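You operate a simulated robot arm through the tools that you are given. There is no shell and no other tool. Be economical: measure what you need, move in short steps, check, and stop when the job is done.

You are at the controls of a simulated two-armed robot. One attempt, no reset.

JOB
Zero the angle gauge on the flat block, then set the slope plate to 10 degrees with it.
Fine: hold the gauge still with one hand while the other presses zero; turn the slope knob; the gauge stays on the plate. Set down upright: angle gauge.

The check looks at the end state, three seconds after you hand in, the way a careful person would. Anything else that was tipped, shoved, dropped, spilled or broken makes it a failure.

ROBOT AND FRAMES
Two 7-joint arms with two-finger parallel grippers on one trunk, on a base that drives. Base frame: it is fixed to the floor where the robot stands at the start and does not move with it; the origin is under the middle of the robot, x ahead of it, y to its left, z up. Readings come in mm, degrees, newtons and seconds.
The left shoulder is at the start at [70, 163, 1195], the right one opposite. With the tool pointing down near the work surface each hand reaches from about 360 to 880 mm from the robot's upright axis, wherever it stands, measured 20 degrees to its own side. Places, roughly: flat block [700, -100, 800]; gauge button [800, 0, 800]; slope knob [800, -400, 800]; slope plate [900, -300, 800]; top of the slope plate [900, -300, 800]. Payload 3.43 kg a hand.
The tool frame of a hand sits at the grasp point between the pads (the TCP): z along the fingers, y along the line on which they close. The tips reach 34 mm beyond it. The gripper opens to 128 mm. The fingers are 24 mm wide and 12 mm thick; the gripper's body (48 by 130 mm) begins 96 mm behind the TCP.
Orientation is that of the tool frame in the base frame, as a unit quaternion [x, y, z, w]. With the fingers straight down and closing along the base's y, the tool's x points along the base's -x, its y along +y and its z along -z.

CONTROLS
- The arms move only by the tool arm_command. It takes "left_targets", "right_targets" or both (then of equal length, played together; a hand with none holds still); each is a list of rows, each a list of 7 numbers: the shift along the tool's x, y, z in mm, then the turn, a rotation vector about the tool's x, y, z in degrees, then the finger opening in mm, from 0 to 128. In form: [[x, y, z, ax, ay, az, jaw], ...]. A call has 1 to 12 rows; each row shifts and turns the commanded pose from where the row before left it, along the tool's axes as they then stand. Rows are played at 5 a second. More than 50 mm and 8.6 degrees between two rows, or a gripper value outside its range, and nothing of the call is played. Where a pose cannot be reached the arm comes as near as it can. A force on the tool above 90 N (or 10 N above the force at the start of the call, whichever is more), or a blocked arm, ends the call early, and 0.2 s more pass. The fingers move at their own pace (about 153 mm/s each) and stop on an object; they squeeze with about 27 N. The grip force told is the motor's: it shows also when the fingers shut on nothing. Time passes only in rows, and 0.2 s behind the last, so rows that do not move let the fingers close. It gives the time, the measured TCP pose, the force on the tool (base axes), the opening and the grip force at its end, in the units of the frame above (readings bear some noise), with the torque about the TCP (base axes, N m) and any sound that the robot's microphone picked up, and new pictures: "show" is both (left out), scene, wrist or none (wrist: the cameras of the hands that moved).
- Cameras (640 x 400 px; columns grow to the right, rows downward): "scene" is now at [135.9, -24.6, 1424.8]; the picture's right is [-0.27, -0.96, 0.00], its down [-0.53, 0.15, -0.84] and it looks along [0.81, -0.23, -0.55] (base axes); focal length 283 px, centre (320, 200). "left" rides on the left gripper at [76, 11, -160] in its tool frame; the picture's right is [-0.15, 0.99, 0.00], its down [-0.88, -0.13, -0.46] and it looks along [-0.45, -0.07, 0.89] (tool axes); focal length 234 px, centre (320, 200). "right" rides on the right gripper at [76, -11, -160] in its tool frame; the picture's right is [0.15, 0.99, 0.00], its down [-0.88, 0.13, -0.46] and it looks along [-0.45, 0.07, 0.89] (tool axes); focal length 234 px, centre (320, 200). There is no depth. A picture from a camera that has moved, and an enlarged one, comes with that camera's place and axes in the base frame and with its lens.
- raise_lower(by): slides the trunk up (or, below 0, down) by that many mm; the arms and the scene camera ride with it, the base frame stays. It gives what a move gives, with no picture.
- base_move(legs): drives the robot by 1 to 6 legs, each [ahead, left, turn to the left] in mm, mm and degrees, along the robot's own axes; the way and the turn of a leg run together, so that a leg with both is an arc; at most 1500 mm and 180 degrees a leg. The arms and the cameras ride along, it lands a little off, and it stops where it bumps. It gives what a move gives, and a new picture of the scene camera.
- turn_head(pan, tilt): turns the head with the scene camera to pan (to the left, within 86 degrees either way) and tilt (down, from -29 to 69), counted from straight ahead of the robot. It gives what a move gives, and a new picture of the scene camera.
- enlarge(camera, box): a new picture of the part [left, top, right, bottom] of that camera's present view, enlarged. No time passes.
- job_done(): hands the job in; it is judged then, once.

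Work in short steps. Places have to be worked out from the pictures, the camera data and where the tool is seen: move nearer, look again, correct. Check each grasp and each placing, and mend what went wrong. You have 120 turns and 260 pictures in all, those below and enlarged ones among them. Open the grippers and draw the arms clear of the work before you hand the job in, unless the task says otherwise; then end with one line.

The tools are called after "Emit:" by a JSON object that holds its "fn" and its "kwargs". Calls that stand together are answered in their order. arm_command: Moves the arms, as the interface text tells. Its arguments: {"type":"object","properties":{"left_targets":{"type":"array"},"right_targets":{"type":"array"},"show":{"type":"string","enum":["both","scene","wrist","none"]}},"required":[]} The other tools are called the same way: raise_lower (by) slides the trunk up or down; base_move (legs) drives the base; turn_head (pan, tilt) turns the head that bears the scene camera; enlarge (camera, box) takes an enlarged picture of a part of a camera's view; job_done () hands the job in.

At the start:

```text
time_s: 0.0
left_eef_pos: [608.7, 113.2, 1196.3]
left_ee_rot: [-0.001, 1.0, -0.001, 0.0]
left_ft_force: [-1.2, -0.2, -0.1]
left_moment: [-0.01, 0.0, 0.01]
left_width: 128.1
left_grip_force: 0.0
right_eef_pos: [527.6, -437.0, 1152.4]
right_ee_rot: [0.0, 1.0, 0.0, 0.0]
right_ft_force: [0.0, 0.8, 0.4]
right_moment: [0.0, -0.02, 0.02]
right_width: 128.1
right_grip_force: 0.1
trunk travel left (down, up): [-675.0, 265.0]
robot x, y, heading: [2.8, -3.6, -0.1]
head pan, tilt: [-15.8, 33.2]
```

scene: 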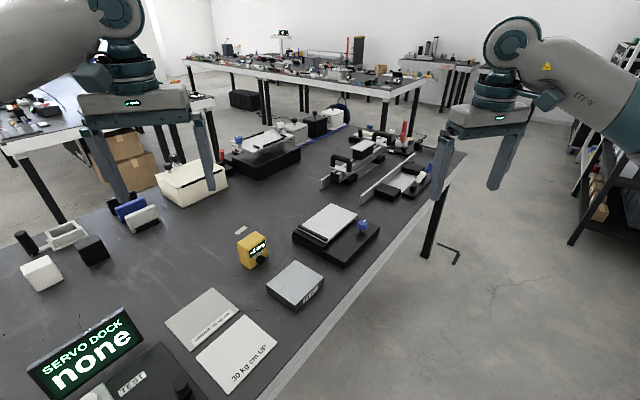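
right: 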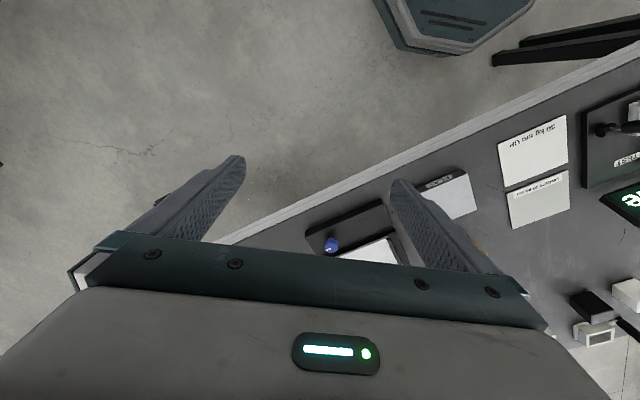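
left: 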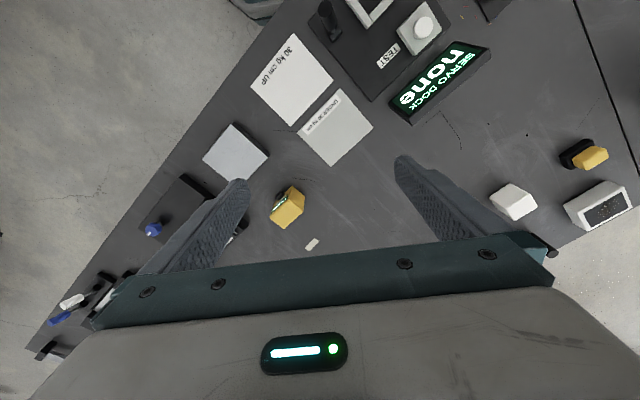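

The yellow gauge, the flat block and the slope plate with blue knob are in the scene picture's middle. I enlarge that part to measure.

Emit:
{"fn": "enlarge", "kwargs": {"camera": "scene", "box": [220, 190, 400, 320]}}

Emit:
{"fn": "enlarge", "kwargs": {"camera": "left", "box": [130, 110, 330, 260]}}

```text
3.08 times, centred on (310, 255) of scene
camera zoom: at [135.9, -24.6, 1424.8], right [-0.27, -0.96, 0.0], down [-0.53, 0.15, -0.84], along [0.81, -0.23, -0.55], focal length 871 px, centre (351, 31)
```

zoom: 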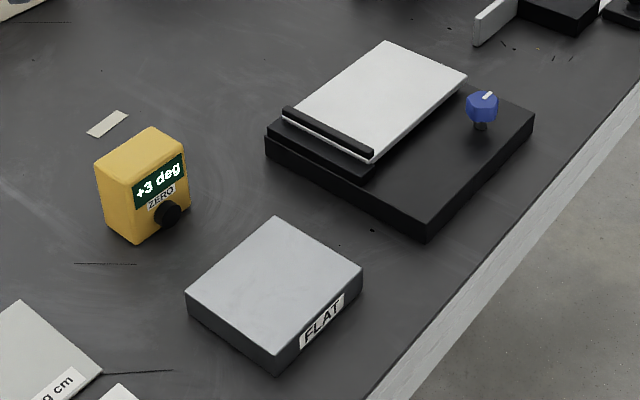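

```text
2.67 times, centred on (230, 185) of left
camera zoom: at [532.7, 124.5, 1355.9], right [0.15, 0.99, 0.0], down [0.88, -0.13, 0.46], along [0.45, -0.07, -0.89], focal length 624 px, centre (560, 240)
```

zoom: 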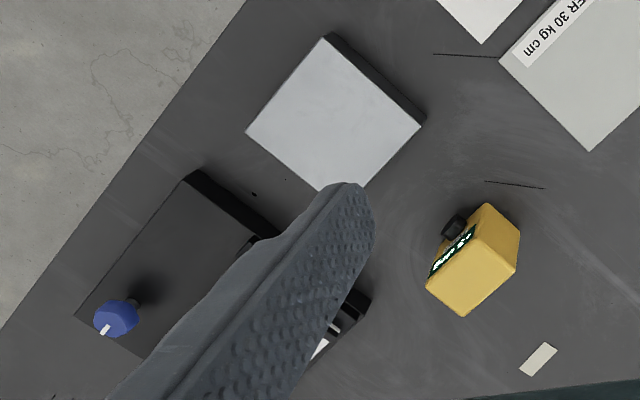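

The table edge runs at about 37° to my heading, with the items about 500–800 mm to my right along it. I turn to face the table and slide along it, so both arms reach everything squarely.

Emit:
{"fn": "base_move", "kwargs": {"legs": [[-40, 0, 0], [0, 0, 37], [0, -600, 0]]}}

Emit:
{"fn": "turn_head", "kwargs": {"pan": 0, "tilt": 48}}

```text
time_s: 5.5
left_eef_pos: [729.2, -15.3, 1196.6]
left_ee_rot: [-0.316, 0.949, 0.001, 0.001]
left_ft_force: [0.3, -0.6, -0.2]
left_moment: [0.01, 0.03, 0.02]
left_width: 127.8
left_grip_force: 0.0
right_eef_pos: [997.0, -503.7, 1153.5]
right_ee_rot: [-0.316, 0.949, 0.0, -0.001]
right_ft_force: [-0.5, 0.8, 0.3]
right_moment: [0.01, 0.0, 0.02]
right_width: 128.0
right_grip_force: 0.1
trunk travel left (down, up): [-675.0, 265.0]
robot x, y, heading: [311.6, -466.0, 36.6]
head pan, tilt: [-15.8, 33.2]
camera scene: at [434.9, -408.0, 1424.8], right [0.36, -0.93, 0.0], down [-0.51, -0.2, -0.84], along [0.78, 0.3, -0.55], focal length 283 px, centre (320, 200)
```

scene: 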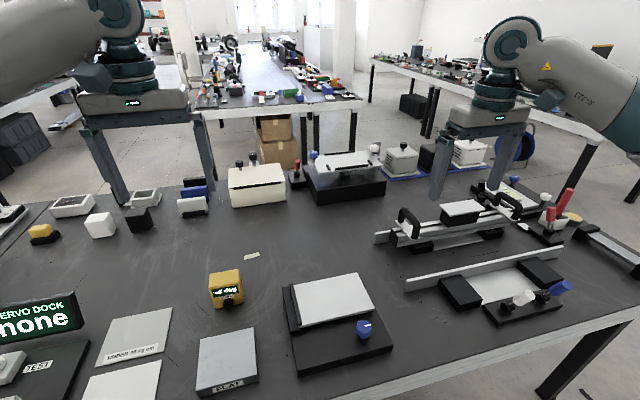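

```text
time_s: 6.3
left_eef_pos: [730.6, -15.0, 1196.1]
left_ee_rot: [-0.317, 0.948, 0.0, 0.0]
left_ft_force: [-0.3, -0.2, -0.4]
left_moment: [-0.02, 0.02, 0.02]
left_width: 128.0
left_grip_force: 0.1
right_eef_pos: [996.0, -504.8, 1153.5]
right_ee_rot: [-0.316, 0.949, 0.001, 0.0]
right_ft_force: [0.0, -0.1, -0.3]
right_moment: [-0.04, -0.02, 0.0]
right_width: 127.9
right_grip_force: 0.1
trunk travel left (down, up): [-675.0, 265.0]
robot x, y, heading: [314.0, -468.7, 37.0]
head pan, tilt: [0.0, 48.0]
camera scene: at [415.2, -393.1, 1403.0], right [0.6, -0.8, 0.0], down [-0.59, -0.44, -0.67], along [0.54, 0.4, -0.74], focal length 283 px, centre (320, 200)
```

scene: 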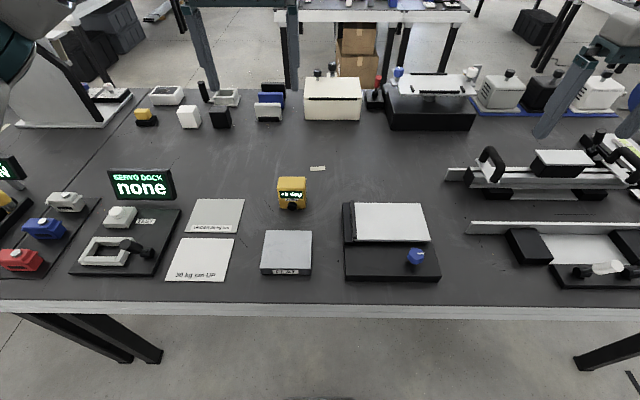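

Now I face the table squarely. I enlarge the three items for measuring.

Emit:
{"fn": "enlarge", "kwargs": {"camera": "scene", "box": [250, 165, 450, 290]}}

Emit:
{"fn": "enlarge", "kwargs": {"camera": "scene", "box": [255, 165, 335, 215]}}

Emit:
{"fn": "arm_command", "kwargs": {"left_targets": [[0, 0, 0, 0, 0, 0, 128]], "right_targets": [[0, 0, 0, 0, 0, 0, 128]], "show": "wrist"}}

```text
3.20 times, centred on (350, 228) of scene
camera zoom: at [415.2, -393.1, 1403.0], right [0.6, -0.8, 0.0], down [-0.59, -0.44, -0.67], along [0.54, 0.4, -0.74], focal length 906 px, centre (224, 112)
```

zoom: 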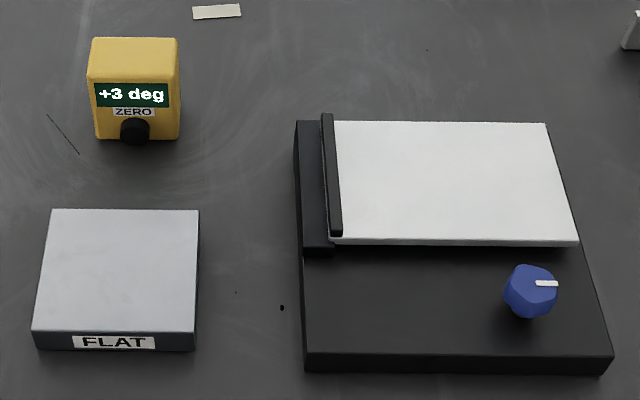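

```text
8.00 times, centred on (295, 190) of scene
camera zoom: at [415.2, -393.1, 1403.0], right [0.6, -0.8, 0.0], down [-0.59, -0.44, -0.67], along [0.54, 0.4, -0.74], focal length 2264 px, centre (520, 280)
```

zoom: 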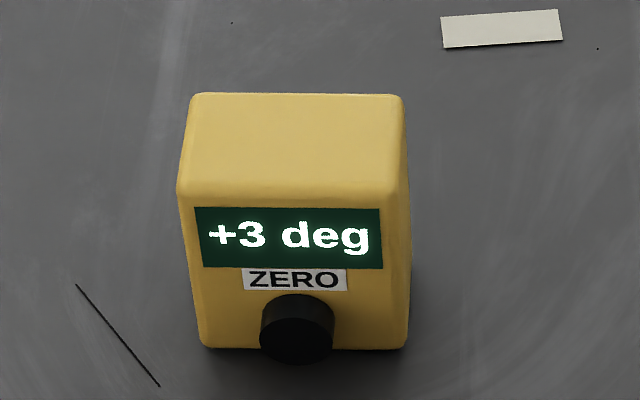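

```text
time_s: 6.7
left_eef_pos: [731.6, -14.5, 1197.3]
left_ee_rot: [-0.316, 0.949, 0.0, 0.0]
left_ft_force: [0.1, -0.1, -0.4]
left_moment: [0.01, -0.01, 0.0]
left_width: 128.0
left_grip_force: 0.0
right_eef_pos: [995.9, -502.7, 1153.6]
right_ee_rot: [-0.316, 0.949, 0.0, 0.0]
right_ft_force: [0.4, -0.4, 0.2]
right_moment: [0.01, -0.02, 0.02]
right_width: 127.9
right_grip_force: 0.1
trunk travel left (down, up): [-675.0, 265.0]
robot x, y, heading: [309.9, -469.5, 36.8]
head pan, tilt: [0.0, 48.0]
camera right: at [941.8, -559.1, 1312.4], right [-0.71, 0.7, 0.0], down [0.63, 0.63, 0.46], along [0.32, 0.32, -0.89], focal length 234 px, centre (320, 200)
camera left: at [663.8, -51.3, 1355.9], right [-0.48, 0.88, 0.0], down [0.78, 0.42, 0.46], along [0.4, 0.22, -0.89], focal length 234 px, centre (320, 200)
```

right: 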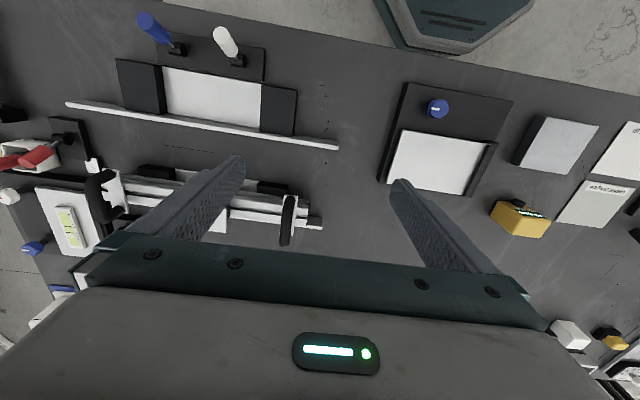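
left: 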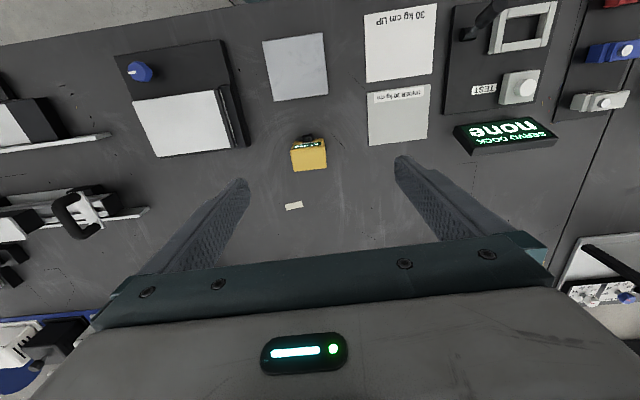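

The gauge already faces me, with the plate's hinge bar running away from me on its left, so the gauge needs no turning. I enlarge the left wrist view to triangulate.

Emit:
{"fn": "enlarge", "kwargs": {"camera": "left", "box": [250, 20, 350, 190]}}

Emit:
{"fn": "enlarge", "kwargs": {"camera": "left", "box": [100, 30, 260, 170]}}

```text
2.35 times, centred on (300, 105) of left
camera zoom: at [663.8, -51.3, 1355.9], right [-0.48, 0.88, 0.0], down [0.78, 0.42, 0.46], along [0.4, 0.22, -0.89], focal length 551 px, centre (367, 424)
```

zoom: 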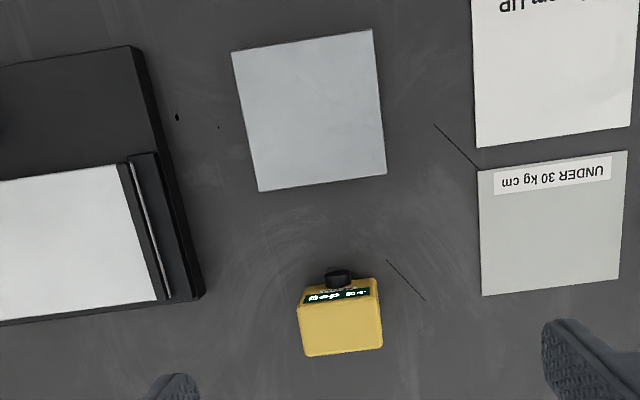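

```text
2.86 times, centred on (180, 100) of left
camera zoom: at [663.8, -51.3, 1355.9], right [-0.48, 0.88, 0.0], down [0.78, 0.42, 0.46], along [0.4, 0.22, -0.89], focal length 669 px, centre (720, 486)
```

zoom: 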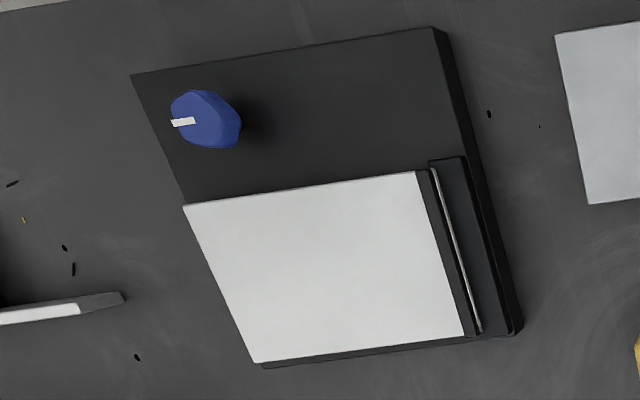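

Triangulated (robot frame, forward/left/up): table z 780; gauge centre (680, 74), about 77 wide × 47 deep × 80 tall; block centre (502, 77), top 809. I bring the left hand over the gauge to look again.

Emit:
{"fn": "arm_command", "kwargs": {"left_targets": [[-14.5, -7.5, 43, 0, 0, 0, 128], [-14.5, -7.5, 43, 0, 0, 0, 128], [-14.5, -7.5, 43, 0, 0, 0, 128], [-14.5, -7.5, 43, 0, 0, 0, 128], [-14.5, -7.5, 43, 0, 0, 0, 128], [0, 0, 0, 0, 0, 0, 128]]}}

```text
time_s: 8.1
left_eef_pos: [811.2, -2.3, 980.4]
left_ee_rot: [-0.316, 0.949, 0.001, 0.0]
left_ft_force: [0.5, -0.7, 0.6]
left_moment: [-0.01, 0.01, 0.02]
left_width: 128.0
left_grip_force: 0.0
right_eef_pos: [995.3, -503.3, 1154.5]
right_ee_rot: [-0.315, 0.949, 0.0, 0.001]
right_ft_force: [-0.5, 0.5, -0.6]
right_moment: [0.03, -0.01, 0.03]
right_width: 127.7
right_grip_force: 0.1
trunk travel left (down, up): [-675.0, 265.0]
robot x, y, heading: [312.9, -468.4, 36.8]
head pan, tilt: [0.0, 48.0]
camera scene: at [414.3, -393.3, 1403.1], right [0.6, -0.8, 0.0], down [-0.59, -0.45, -0.67], along [0.54, 0.4, -0.74], focal length 283 px, centre (320, 200)
camera left: at [745.2, -38.4, 1140.5], right [-0.48, 0.88, 0.0], down [0.78, 0.42, 0.46], along [0.4, 0.22, -0.89], focal length 234 px, centre (320, 200)
```

scene: 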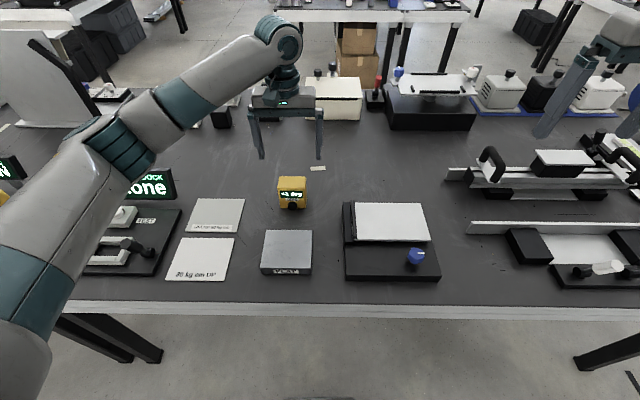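
left: 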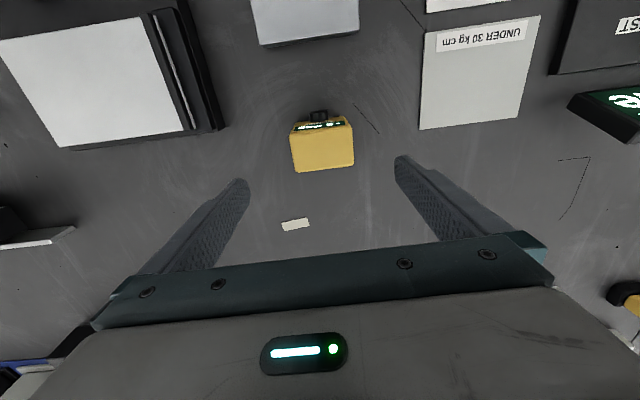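

Left hand is centred over the gauge. I lower to z≈830 and close.

Emit:
{"fn": "arm_command", "kwargs": {"left_targets": [[0, 0.5, 40, 0, 0, 0, 128], [1, 0.5, 40, 0, 0, 0, 128], [1, 0, 40, 0, 0, 0, 128], [0, 0, 30, 0, 0, 0, 128], [0, 0, 0, 0, 0, 0, 128]], "show": "wrist"}}

Emit:
{"fn": "enlarge", "kwargs": {"camera": "scene", "box": [245, 150, 341, 210]}}

```text
time_s: 9.3
left_eef_pos: [810.0, -1.0, 831.1]
left_ee_rot: [-0.316, 0.949, 0.0, 0.0]
left_ft_force: [-0.7, -0.1, 0.5]
left_moment: [-0.03, 0.01, -0.01]
left_width: 128.0
left_grip_force: 0.0
right_eef_pos: [996.7, -504.4, 1153.5]
right_ee_rot: [-0.315, 0.949, 0.001, 0.0]
right_ft_force: [0.0, 0.5, -0.1]
right_moment: [-0.02, 0.01, 0.01]
right_width: 128.0
right_grip_force: 0.0
trunk travel left (down, up): [-675.0, 265.0]
robot x, y, heading: [313.0, -466.7, 36.7]
head pan, tilt: [0.0, 48.0]
camera left: at [743.2, -37.4, 991.5], right [-0.48, 0.88, 0.0], down [0.78, 0.42, 0.46], along [0.4, 0.22, -0.89], focal length 234 px, centre (320, 200)
```

left: 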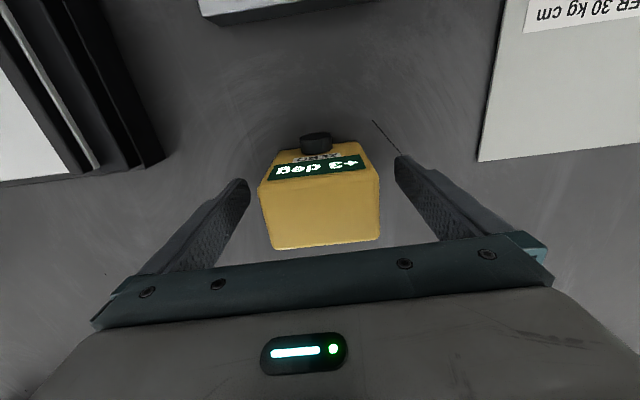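

```text
6.67 times, centred on (293, 180) of scene
camera zoom: at [414.8, -393.2, 1403.0], right [0.6, -0.8, 0.0], down [-0.59, -0.45, -0.67], along [0.54, 0.4, -0.74], focal length 1887 px, centre (500, 333)
```

zoom: 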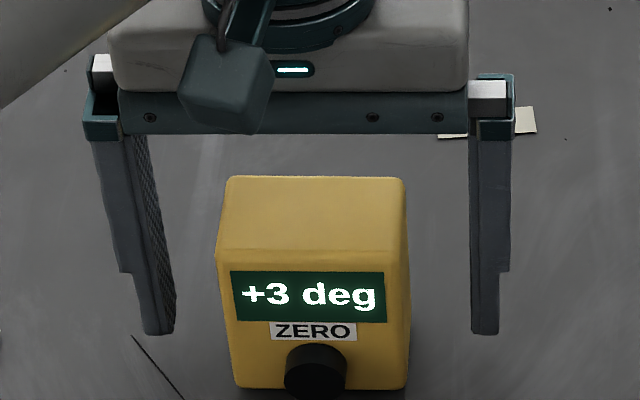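

Fingers straddle the gauge. I close and look.

Emit:
{"fn": "arm_command", "kwargs": {"left_targets": [[0, 0, 0, 0, 0, 0, 80], [0, 0, 0, 0, 0, 0, 60], [0, 0, 0, 0, 0, 0, 60], [0, 0, 0, 0, 0, 0, 60]], "show": "wrist"}}

Emit:
{"fn": "enlarge", "kwargs": {"camera": "scene", "box": [245, 150, 341, 210]}}

```text
time_s: 10.3
left_eef_pos: [810.5, -0.8, 831.3]
left_ee_rot: [-0.317, 0.948, 0.0, -0.001]
left_ft_force: [-0.3, -0.1, -0.1]
left_moment: [-0.01, 0.01, -0.04]
left_width: 74.8
left_grip_force: 26.6
right_eef_pos: [995.6, -504.0, 1153.3]
right_ee_rot: [-0.316, 0.949, 0.0, -0.001]
right_ft_force: [0.6, -0.1, -1.1]
right_moment: [0.0, -0.01, -0.01]
right_width: 128.0
right_grip_force: 0.1
trunk travel left (down, up): [-675.0, 265.0]
robot x, y, heading: [312.1, -471.5, 36.8]
head pan, tilt: [0.0, 48.0]
camera left: at [743.4, -37.1, 991.5], right [-0.48, 0.88, 0.0], down [0.78, 0.42, 0.46], along [0.4, 0.22, -0.89], focal length 234 px, centre (320, 200)
```

left: 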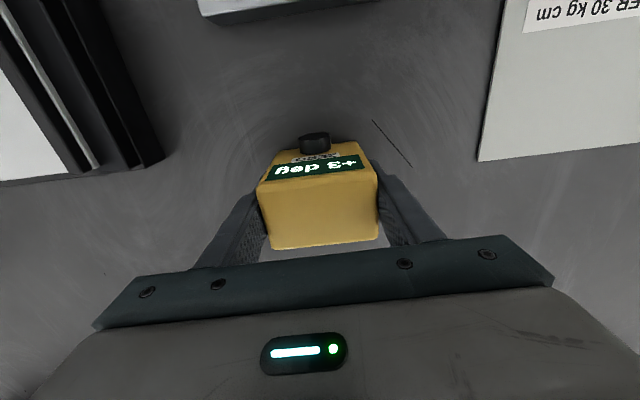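

```text
6.67 times, centred on (293, 180) of scene
camera zoom: at [415.2, -392.8, 1402.9], right [0.6, -0.8, 0.0], down [-0.6, -0.45, -0.67], along [0.54, 0.4, -0.74], focal length 1887 px, centre (500, 333)
```

zoom: 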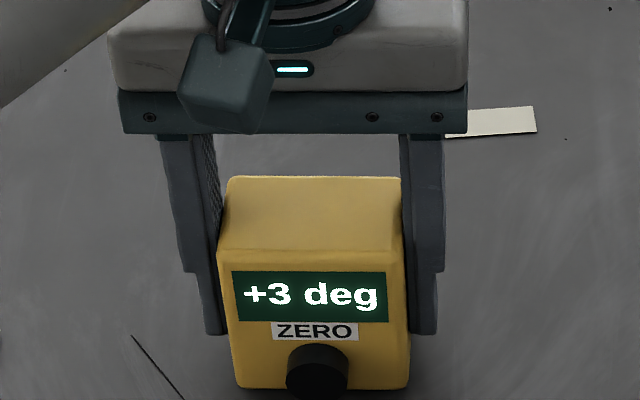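

Grip holds (75 mm). I lift 80 mm, carry it 175 mm back over the block, and stop above it.

Emit:
{"fn": "arm_command", "kwargs": {"left_targets": [[0, 0, -40, 0, 0, 0, 60], [0, 0, -40, 0, 0, 0, 60], [35, 0.5, 0, 0, 0, 0, 60], [35, 0.5, 0, 0, 0, 0, 60], [35, 0.5, 0, 0, 0, 0, 60], [35, 0.5, 0, 0, 0, 0, 60], [34, 0.5, 0, 0, 0, 0, 60], [0, 0, 20, 0, 0, 0, 60], [0, 0, 0, 0, 0, 0, 60]]}}

Emit:
{"fn": "enlarge", "kwargs": {"camera": "scene", "box": [230, 170, 358, 285]}}

```text
time_s: 12.3
left_eef_pos: [667.3, -104.1, 892.7]
left_ee_rot: [-0.317, 0.949, 0.0, 0.0]
left_ft_force: [0.9, -0.3, -2.2]
left_moment: [0.03, -0.01, 0.03]
left_width: 74.7
left_grip_force: 27.0
right_eef_pos: [996.4, -503.7, 1153.8]
right_ee_rot: [-0.315, 0.949, 0.0, 0.0]
right_ft_force: [-0.8, 0.0, -0.3]
right_moment: [-0.02, 0.0, -0.05]
right_width: 128.2
right_grip_force: 0.1
trunk travel left (down, up): [-675.0, 265.0]
robot x, y, heading: [313.7, -466.2, 36.6]
head pan, tilt: [0.0, 48.0]
camera scene: at [414.9, -393.2, 1403.0], right [0.6, -0.8, 0.0], down [-0.59, -0.45, -0.67], along [0.54, 0.4, -0.74], focal length 283 px, centre (320, 200)
camera left: at [601.2, -140.4, 1052.9], right [-0.48, 0.88, 0.0], down [0.78, 0.42, 0.46], along [0.4, 0.22, -0.89], focal length 234 px, centre (320, 200)
```

scene: 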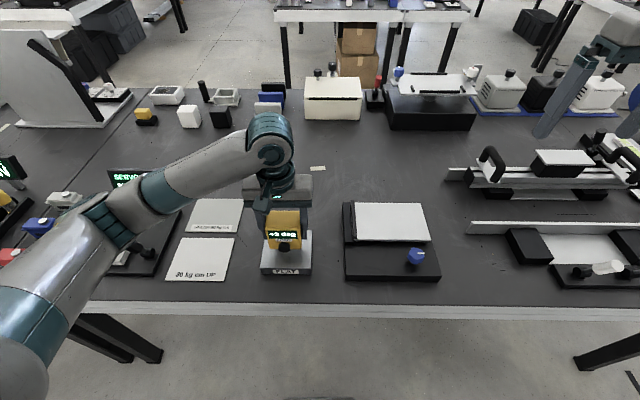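
left: 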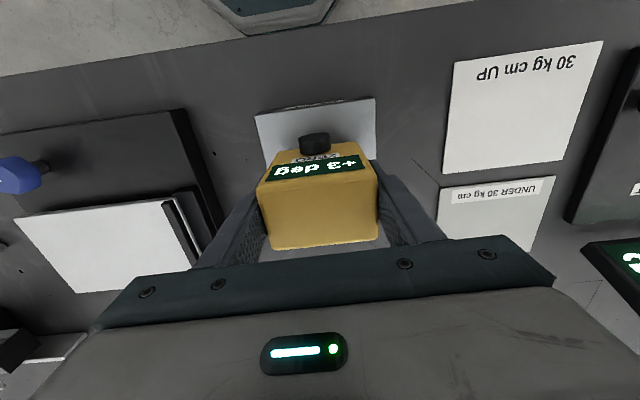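

```text
3.48 times, centred on (294, 228) of scene
camera zoom: at [414.9, -393.2, 1403.0], right [0.6, -0.8, 0.0], down [-0.59, -0.45, -0.67], along [0.54, 0.4, -0.74], focal length 984 px, centre (410, 104)
```

zoom: 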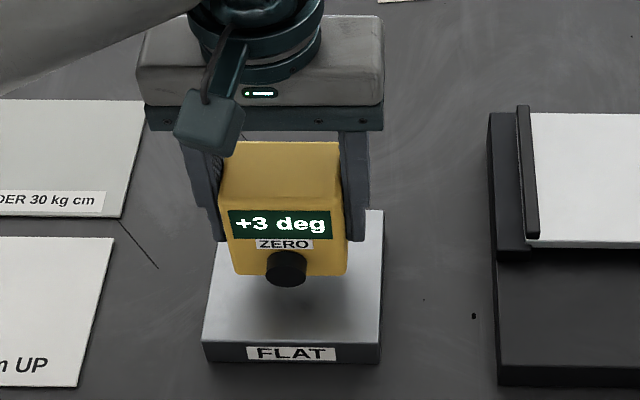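

The gauge hangs level over the block. I lower it to near contact, then in small steps watching force.

Emit:
{"fn": "arm_command", "kwargs": {"left_targets": [[0, 0, 14, 0, 0, 0, 60], [0, 0, 13, 0, 0, 0, 60], [0, 0, 2, 0, 0, 0, 60], [0, 0, 0, 0, 0, 0, 60]], "show": "none"}}

Emit:
{"fn": "arm_command", "kwargs": {"left_targets": [[0, 0, 1, 0, 0, 0, 60], [0, 0, 1, 0, 0, 0, 60], [0, 0, 0, 0, 0, 0, 60]], "show": "none"}}

Emit:
{"fn": "arm_command", "kwargs": {"left_targets": [[0, 0, 1, 0, 0, 0, 60], [0, 0, 1, 0, 0, 0, 60], [0, 0, 0, 0, 0, 0, 60]], "show": "none"}}

```text
time_s: 13.3
left_eef_pos: [667.5, -103.9, 863.1]
left_ee_rot: [-0.317, 0.948, 0.0, 0.0]
left_ft_force: [-0.4, 0.3, -2.0]
left_moment: [0.01, -0.02, 0.0]
left_width: 75.0
left_grip_force: 26.9
right_eef_pos: [995.1, -503.7, 1153.7]
right_ee_rot: [-0.315, 0.949, 0.0, 0.0]
right_ft_force: [-1.0, 0.1, -0.1]
right_moment: [-0.01, 0.01, 0.01]
right_width: 127.8
right_grip_force: 0.1
trunk travel left (down, up): [-675.0, 265.0]
robot x, y, heading: [311.2, -472.0, 36.7]
head pan, tilt: [0.0, 48.0]
```

```text
time_s: 14.1
left_eef_pos: [667.6, -104.5, 861.8]
left_ee_rot: [-0.317, 0.948, 0.0, 0.001]
left_ft_force: [0.8, 2.4, 14.4]
left_moment: [0.08, 0.42, -0.16]
left_width: 75.1
left_grip_force: 26.5
right_eef_pos: [995.9, -505.3, 1154.8]
right_ee_rot: [-0.315, 0.949, 0.0, 0.0]
right_ft_force: [0.4, -0.1, 0.6]
right_moment: [-0.02, -0.03, 0.04]
right_width: 128.2
right_grip_force: 0.1
trunk travel left (down, up): [-675.0, 265.0]
robot x, y, heading: [310.4, -472.2, 36.8]
head pan, tilt: [0.0, 48.0]
```

```text
time_s: 14.9
left_eef_pos: [668.1, -105.2, 859.8]
left_ee_rot: [-0.316, 0.949, 0.002, 0.001]
left_ft_force: [2.6, 5.9, 23.5]
left_moment: [0.21, 0.05, 0.07]
left_width: 75.0
left_grip_force: 27.0
right_eef_pos: [994.0, -504.3, 1153.5]
right_ee_rot: [-0.316, 0.949, 0.001, 0.001]
right_ft_force: [-0.1, -0.5, -0.1]
right_moment: [0.0, -0.01, -0.01]
right_width: 127.9
right_grip_force: 0.2
trunk travel left (down, up): [-675.0, 265.0]
robot x, y, heading: [310.9, -470.8, 36.8]
head pan, tilt: [0.0, 48.0]
```

It is in contact. I open to 100 mm so the gauge seats itself, and look.

Emit:
{"fn": "arm_command", "kwargs": {"left_targets": [[0, 0, 0, 0, 0, 0, 80], [0, 0, 0, 0, 0, 0, 100], [0, 0, 0, 0, 0, 0, 100]], "show": "wrist"}}

Emit:
{"fn": "enlarge", "kwargs": {"camera": "scene", "box": [230, 170, 358, 285]}}

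```text
time_s: 15.7
left_eef_pos: [668.3, -105.2, 857.5]
left_ee_rot: [-0.317, 0.948, 0.0, 0.0]
left_ft_force: [0.7, -0.3, 0.4]
left_moment: [0.02, -0.02, -0.01]
left_width: 99.8
left_grip_force: 0.2
right_eef_pos: [995.9, -504.0, 1153.4]
right_ee_rot: [-0.315, 0.949, 0.0, 0.0]
right_ft_force: [0.3, -1.1, 0.2]
right_moment: [0.0, 0.0, 0.0]
right_width: 128.0
right_grip_force: 0.0
trunk travel left (down, up): [-675.0, 265.0]
robot x, y, heading: [313.2, -469.8, 36.7]
head pan, tilt: [0.0, 48.0]
camera left: at [601.2, -140.5, 1017.4], right [-0.48, 0.88, 0.0], down [0.78, 0.42, 0.46], along [0.4, 0.22, -0.89], focal length 234 px, centre (320, 200)
```

left: 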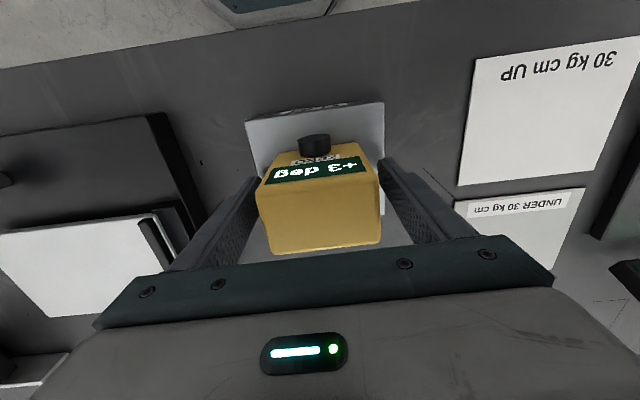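

```text
3.48 times, centred on (294, 228) of scene
camera zoom: at [415.3, -392.9, 1402.9], right [0.6, -0.8, 0.0], down [-0.6, -0.45, -0.67], along [0.54, 0.4, -0.74], focal length 984 px, centre (410, 104)
```

zoom: 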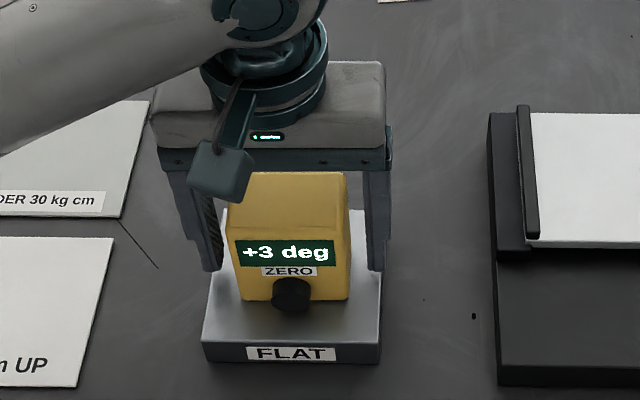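

The gauge sits flat, reading +3. I raise the left hand clear and back the base 180 mm, giving the right arm room for a forward press.

Emit:
{"fn": "arm_command", "kwargs": {"left_targets": [[0, 0, -20, 0, 0, 0, 110], [0, 0, -45, 0, 0, 0, 110], [0, 0, -45, 0, 0, 0, 110], [0, 0, -10, 0, 0, 0, 110]], "show": "none"}}

Emit:
{"fn": "base_move", "kwargs": {"legs": [[-180, 0, 0]]}}

```text
time_s: 16.7
left_eef_pos: [670.1, -104.0, 978.9]
left_ee_rot: [-0.317, 0.948, 0.0, 0.0]
left_ft_force: [-0.5, 0.0, 0.4]
left_moment: [-0.04, 0.0, 0.02]
left_width: 109.8
left_grip_force: 0.1
right_eef_pos: [996.5, -503.0, 1153.1]
right_ee_rot: [-0.315, 0.949, -0.001, 0.0]
right_ft_force: [-0.4, -0.4, -0.3]
right_moment: [0.02, 0.05, 0.0]
right_width: 127.7
right_grip_force: 0.0
trunk travel left (down, up): [-675.0, 265.0]
robot x, y, heading: [308.5, -472.2, 36.8]
head pan, tilt: [0.0, 48.0]
```

```text
time_s: 18.2
left_eef_pos: [526.9, -211.5, 979.0]
left_ee_rot: [-0.316, 0.949, -0.001, 0.0]
left_ft_force: [1.3, 0.2, -0.1]
left_moment: [0.02, -0.01, 0.03]
left_width: 110.0
left_grip_force: 0.1
right_eef_pos: [852.2, -611.4, 1153.3]
right_ee_rot: [-0.315, 0.949, 0.0, 0.0]
right_ft_force: [-0.7, -0.2, 0.0]
right_moment: [0.0, -0.02, -0.03]
right_width: 127.8
right_grip_force: 0.0
trunk travel left (down, up): [-675.0, 265.0]
robot x, y, heading: [163.8, -575.3, 36.5]
head pan, tilt: [0.0, 48.0]
camera scene: at [271.4, -500.6, 1402.9], right [0.6, -0.8, 0.0], down [-0.6, -0.44, -0.67], along [0.54, 0.4, -0.74], focal length 283 px, centre (320, 200)
```

scene: 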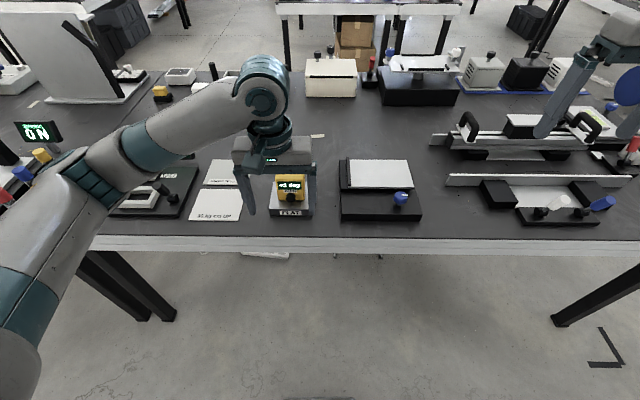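

Left: go back over the gauge and stop at height; right: close fingers and pitch 45° forward in the air.

Emit:
{"fn": "arm_command", "kwargs": {"left_targets": [[-35, 0, 0, 0, 0, 0, 110], [-35, 0, 0, 0, 0, 0, 110], [-35, 0, 0, 0, 0, 0, 110], [-36, 0, 0, 0, 0, 0, 110], [-36, 0, 0, 0, 0, 0, 110], [0, 0, 20, 0, 0, 0, 110], [0, 0, 0, 0, 0, 0, 110]], "right_targets": [[0, 0, 0, 0, -7.5, 0, 60], [0, 0, 0, 0, -7.5, 0, 0], [0, 0, 0, 0, -7.5, 0, 0], [0, 0, 0, 0, -7.5, 0, 0], [0, 0, 0, 0, -7.5, 0, 0], [0, 0, 0, 0, -7.5, 0, 0], [0, 0, 0, 0, 0, 0, 0]]}}

```text
time_s: 19.8
left_eef_pos: [670.0, -105.0, 958.3]
left_ee_rot: [-0.315, 0.949, 0.001, 0.0]
left_ft_force: [0.2, 0.0, 0.8]
left_moment: [0.0, 0.04, 0.0]
left_width: 110.2
left_grip_force: 0.0
right_eef_pos: [852.8, -611.5, 1153.4]
right_ee_rot: [-0.291, 0.877, 0.12, 0.363]
right_ft_force: [0.9, 0.4, -0.4]
right_moment: [0.01, 0.01, 0.0]
right_width: 0.1
right_grip_force: 26.8
trunk travel left (down, up): [-675.0, 265.0]
robot x, y, heading: [165.3, -574.1, 36.7]
head pan, tilt: [0.0, 48.0]
camera scene: at [271.9, -500.4, 1402.9], right [0.6, -0.8, 0.0], down [-0.6, -0.44, -0.67], along [0.54, 0.4, -0.74], focal length 283 px, centre (320, 200)
camera right: at [725.6, -721.1, 1211.5], right [-0.67, 0.73, -0.1], down [0.16, 0.28, 0.95], along [0.72, 0.62, -0.31], focal length 234 px, centre (320, 200)
camera left: at [602.2, -141.0, 1118.3], right [-0.48, 0.88, 0.0], down [0.78, 0.42, 0.46], along [0.4, 0.22, -0.89], focal length 234 px, centre (320, 200)
```

scene: 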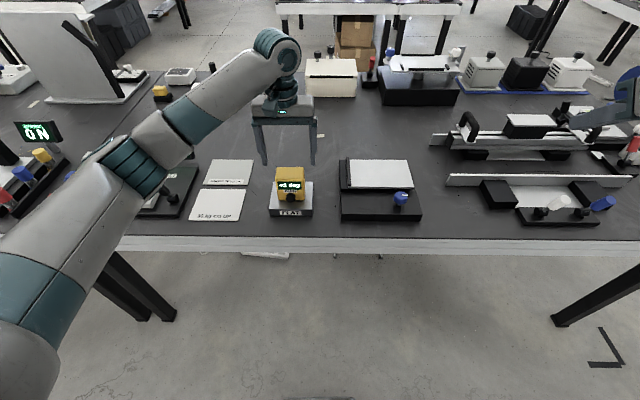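
right: 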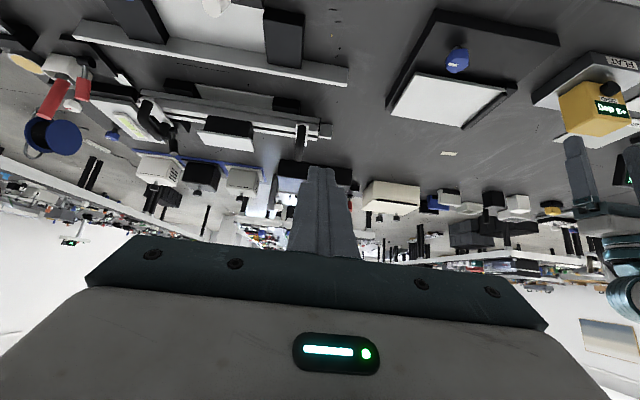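
left: 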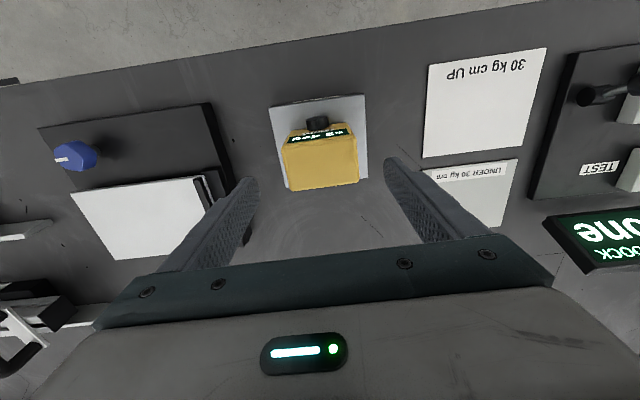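

Left hand is over the gauge; I lower it to 858 and grip it on the block. The right hand gets a 25° yaw to the left, so its wrist stays clear of the left forearm.

Emit:
{"fn": "arm_command", "kwargs": {"left_targets": [[0, 0.5, 40, 0, 0, 0, 110], [1, 0.5, 40, 0, 0, 0, 110], [0, 0, 20, 0, 0, 0, 110], [0, 0, 0, 0, 0, 0, 110], [0, 0, 0, 0, 0, 0, 85], [0, 0, 0, 0, 0, 0, 65], [0, 0, 0, 0, 0, 0, 65], [0, 0, 0, 0, 0, 0, 65]], "right_targets": [[0, 0, 0, -4.42, 0, -4.42, 0], [0, 0, 0, -4.42, 0, -4.42, 0], [0, 0, 0, -4.42, 0, -4.42, 0], [0, 0, 0, -4.42, 0, -4.42, 0], [0, 0, 0, 0, 0, 0, 0], [0, 0, 0, 0, 0, 0, 0], [0, 0, 0, 0, 0, 0, 0], [0, 0, 0, 0, 0, 0, 0]], "show": "scene"}}

Emit:
{"fn": "enlarge", "kwargs": {"camera": "scene", "box": [240, 130, 340, 230]}}

```text
time_s: 21.6
left_eef_pos: [667.9, -105.8, 859.7]
left_ee_rot: [-0.316, 0.949, 0.0, 0.0]
left_ft_force: [-0.4, 0.8, -1.2]
left_moment: [0.08, 0.03, -0.02]
left_width: 74.8
left_grip_force: 26.7
right_eef_pos: [853.3, -612.5, 1153.5]
right_ee_rot: [-0.474, 0.793, 0.197, 0.328]
right_ft_force: [-0.8, -0.3, 0.1]
right_moment: [0.0, -0.02, 0.01]
right_width: 0.0
right_grip_force: 27.1
trunk travel left (down, up): [-675.0, 265.0]
robot x, y, heading: [165.3, -577.5, 36.7]
head pan, tilt: [0.0, 48.0]
camera scene: at [271.4, -500.7, 1403.0], right [0.6, -0.8, 0.0], down [-0.6, -0.44, -0.67], along [0.54, 0.4, -0.74], focal length 283 px, centre (320, 200)
```

scene: 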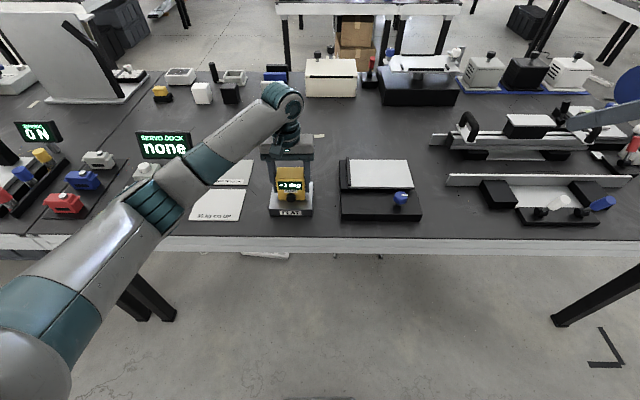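

```text
4.00 times, centred on (290, 180) of scene
camera zoom: at [271.4, -500.7, 1403.0], right [0.6, -0.8, 0.0], down [-0.6, -0.44, -0.67], along [0.54, 0.4, -0.74], focal length 1132 px, centre (440, 280)
```

zoom: 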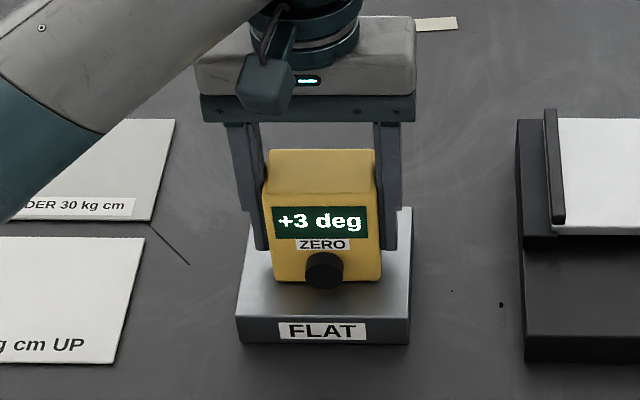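

Gauge is held, still +3. I bring the right hand across, staying well in front (toward me) of the left hand.

Emit:
{"fn": "arm_command", "kwargs": {"right_targets": [[-2.4, 39.75, 20.4, 0, 0, 0, 0], [-2.4, 39.75, 20.4, 0, 0, 0, 0], [-2.4, 39.75, 20.4, 0, 0, 0, 0], [-2.4, 39.75, 20.4, 0, 0, 0, 0], [-2.4, 39.75, 20.4, 0, 0, 0, 0], [-2.4, 39.75, 20.4, 0, 0, 0, 0], [-2.4, 39.75, 20.4, 0, 0, 0, 0], [-2.4, 39.75, 20.4, 0, 0, 0, 0], [-2.4, 39.75, 20.4, 0, 0, 0, 0]]}}

```text
time_s: 23.6
left_eef_pos: [667.7, -105.6, 860.2]
left_ee_rot: [-0.316, 0.949, 0.0, 0.0]
left_ft_force: [-0.5, 0.2, -0.2]
left_moment: [0.06, 0.05, -0.03]
left_width: 74.6
left_grip_force: 27.1
right_eef_pos: [615.9, -303.4, 1042.2]
right_ee_rot: [-0.474, 0.793, 0.196, 0.329]
right_ft_force: [0.6, -0.1, -0.2]
right_moment: [0.02, -0.03, -0.06]
right_width: 0.0
right_grip_force: 27.2
right hand out of reach, approached as far as the arm can: row 5, 6
trunk travel left (down, up): [-675.0, 265.0]
robot x, y, heading: [168.7, -580.9, 37.0]
head pan, tilt: [0.0, 48.0]
camera scene: at [270.4, -498.9, 1403.0], right [0.6, -0.8, 0.0], down [-0.6, -0.45, -0.67], along [0.54, 0.4, -0.74], focal length 283 px, centre (320, 200)
camera right: at [546.0, -455.5, 1100.8], right [-0.92, 0.38, -0.1], down [0.03, 0.33, 0.94], along [0.39, 0.87, -0.31], focal length 234 px, centre (320, 200)
```

scene: 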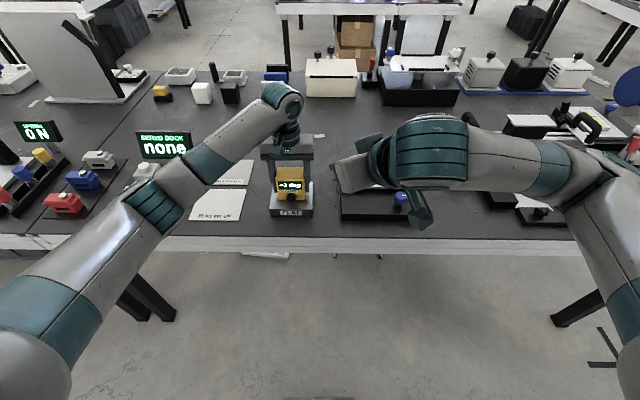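
right: 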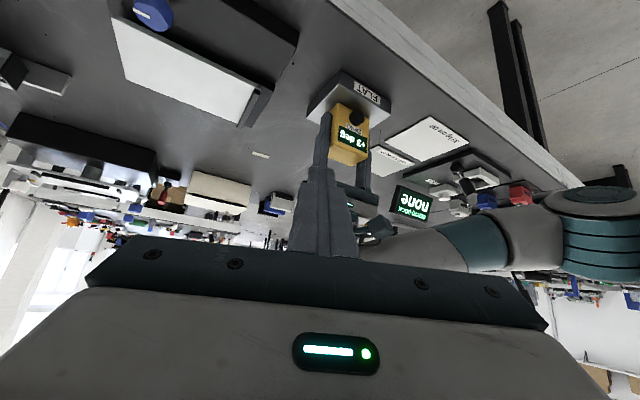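

Right tip is about 125 mm right of the button and 190 above. I bring it down and left to a point ~75 mm before the button.

Emit:
{"fn": "arm_command", "kwargs": {"right_targets": [[11, 21.4, 29.2, 0, 0, 0, 0], [11, 21.4, 29.2, 0, 0, 0, 0], [11, 21.4, 29.2, 0, 0, 0, 0], [11, 21.4, 29.2, 0, 0, 0, 0], [11, 21.4, 29.2, 0, 0, 0, 0], [0, 0, 0, 0, 0, 0, 0]]}}

Emit:
{"fn": "enlarge", "kwargs": {"camera": "scene", "box": [230, 120, 390, 250]}}

```text
time_s: 25.0
left_eef_pos: [668.8, -105.5, 859.4]
left_ee_rot: [-0.316, 0.949, 0.0, 0.001]
left_ft_force: [0.1, -0.3, -0.5]
left_moment: [-0.02, -0.09, 0.01]
left_width: 74.8
left_grip_force: 26.9
right_eef_pos: [554.8, -199.5, 898.9]
right_ee_rot: [-0.474, 0.793, 0.196, 0.328]
right_ft_force: [0.2, 0.7, -0.2]
right_moment: [-0.01, 0.0, 0.02]
right_width: 0.0
right_grip_force: 27.4
trunk travel left (down, up): [-675.0, 265.0]
robot x, y, heading: [167.1, -574.1, 36.5]
head pan, tilt: [0.0, 48.0]
camera scene: at [271.6, -501.0, 1403.0], right [0.6, -0.8, 0.0], down [-0.6, -0.44, -0.67], along [0.54, 0.4, -0.74], focal length 283 px, centre (320, 200)
camera right: at [484.8, -351.7, 957.7], right [-0.92, 0.38, -0.1], down [0.03, 0.33, 0.94], along [0.39, 0.87, -0.31], focal length 234 px, centre (320, 200)
```

scene: 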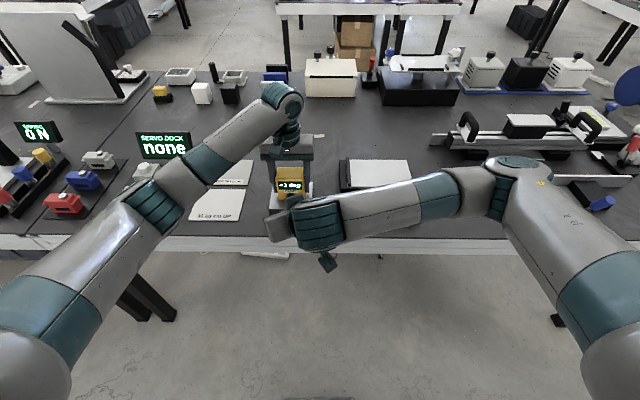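
right: 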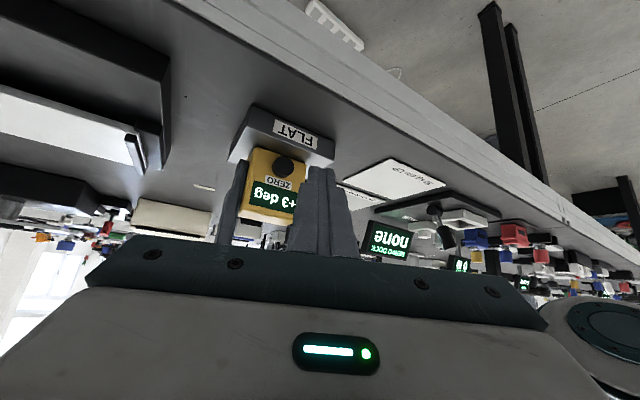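

```text
3.08 times, centred on (310, 185) of scene
camera zoom: at [271.6, -501.0, 1403.0], right [0.6, -0.8, 0.0], down [-0.6, -0.44, -0.67], along [0.54, 0.4, -0.74], focal length 871 px, centre (351, 246)
```

zoom: 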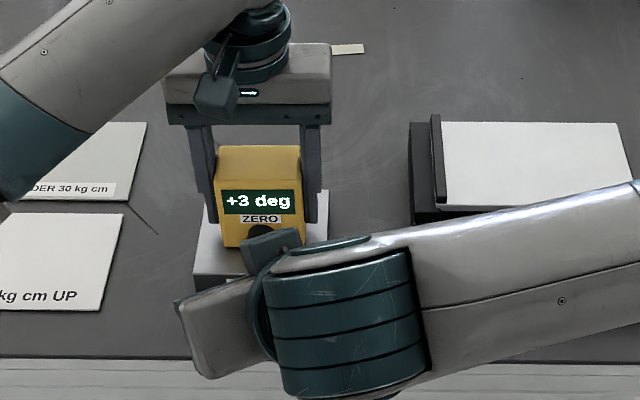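

Wrist view puts the button at (463, 76, ~834). I move to 10 mm short of it.

Emit:
{"fn": "arm_command", "kwargs": {"right_targets": [[-2.1, -7.7, 25.2, 0, 0, 0, 0], [-2.1, -7.7, 25.2, 0, 0, 0, 0], [-2.1, -7.7, 25.2, 0, 0, 0, 0], [0, 0, 0, 0, 0, 0, 0]], "show": "wrist"}}

Emit:
{"fn": "enlarge", "kwargs": {"camera": "right", "box": [220, 80, 420, 260]}}

```text
time_s: 26.0
left_eef_pos: [668.0, -105.1, 860.2]
left_ee_rot: [-0.316, 0.949, 0.0, 0.0]
left_ft_force: [-0.3, -0.7, 0.1]
left_moment: [0.03, 0.03, 0.0]
left_width: 74.6
left_grip_force: 26.8
right_eef_pos: [603.9, -157.3, 850.0]
right_ee_rot: [-0.474, 0.793, 0.196, 0.329]
right_ft_force: [0.0, 0.1, -0.6]
right_moment: [-0.02, -0.01, 0.0]
right_width: 0.1
right_grip_force: 27.0
trunk travel left (down, up): [-675.0, 265.0]
robot x, y, heading: [173.3, -576.4, 36.6]
head pan, tilt: [0.0, 48.0]
camera right: at [533.9, -310.2, 908.6], right [-0.92, 0.38, -0.1], down [0.03, 0.33, 0.94], along [0.39, 0.87, -0.31], focal length 234 px, centre (320, 200)
```

right: 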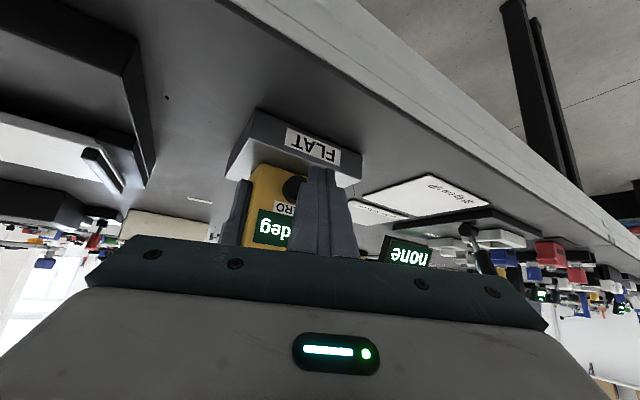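

```text
2.22 times, centred on (320, 170) of right
camera zoom: at [533.9, -310.2, 908.6], right [-0.92, 0.38, -0.1], down [0.03, 0.33, 0.94], along [0.39, 0.87, -0.31], focal length 520 px, centre (320, 267)
```

zoom: 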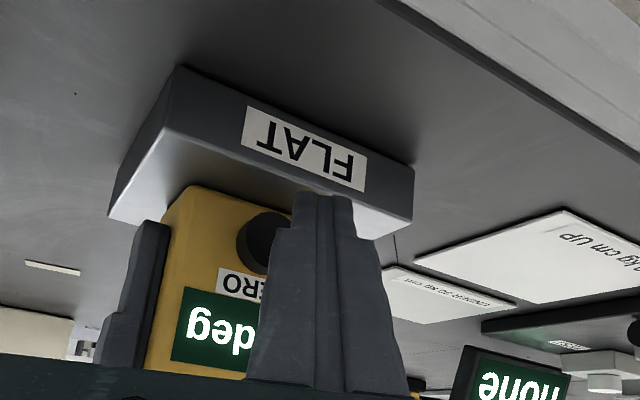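

Tip is just in front of the button, slightly left of its centre. I shift 4 mm right and creep forward, watching force.

Emit:
{"fn": "arm_command", "kwargs": {"right_targets": [[-2, -5.7, 2, 0, 0, 0, 0], [-1.9, -1.3, 1.9, 0, 0, 0, 0], [-1.3, -0.85, 1.3, 0, 0, 0, 0], [0, 0, 0, 0, 0, 0, 0]], "show": "none"}}

Emit:
{"fn": "enlarge", "kwargs": {"camera": "right", "box": [220, 80, 420, 260]}}

Emit:
{"fn": "enlarge", "kwargs": {"camera": "scene", "box": [240, 140, 340, 230]}}

```text
time_s: 27.0
left_eef_pos: [668.7, -104.4, 859.8]
left_ee_rot: [-0.316, 0.949, 0.0, -0.001]
left_ft_force: [0.2, 0.6, -0.6]
left_moment: [0.06, -0.03, -0.01]
left_width: 74.7
left_grip_force: 27.1
right_eef_pos: [613.0, -155.3, 849.9]
right_ee_rot: [-0.474, 0.793, 0.196, 0.328]
right_ft_force: [-0.2, 0.0, -0.2]
right_moment: [-0.03, -0.01, 0.01]
right_width: 0.0
right_grip_force: 26.9
trunk travel left (down, up): [-675.0, 265.0]
robot x, y, heading: [167.8, -577.7, 36.8]
head pan, tilt: [0.0, 48.0]
```

```text
2.22 times, centred on (320, 170) of right
camera zoom: at [543.5, -309.0, 909.0], right [-0.92, 0.38, -0.1], down [0.03, 0.33, 0.94], along [0.39, 0.87, -0.31], focal length 520 px, centre (320, 267)
```

zoom: 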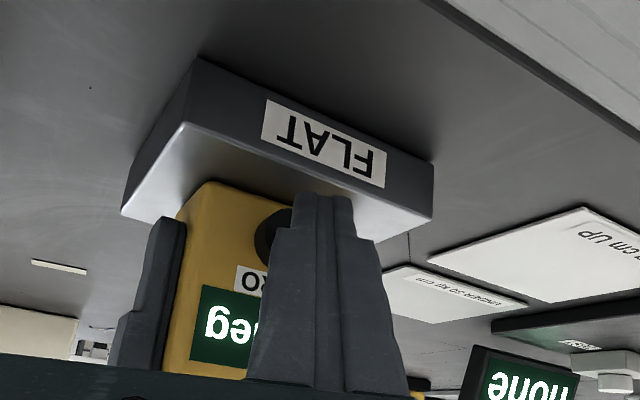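

```text
4.44 times, centred on (290, 185) of scene
camera zoom: at [271.4, -500.5, 1403.0], right [0.6, -0.8, 0.0], down [-0.6, -0.44, -0.67], along [0.54, 0.4, -0.74], focal length 1258 px, centre (453, 267)
```

zoom: 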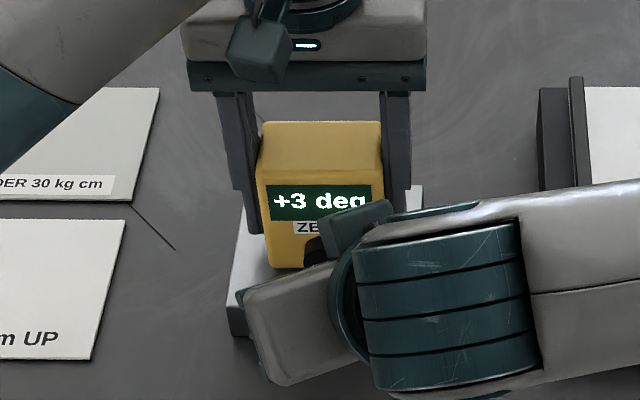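

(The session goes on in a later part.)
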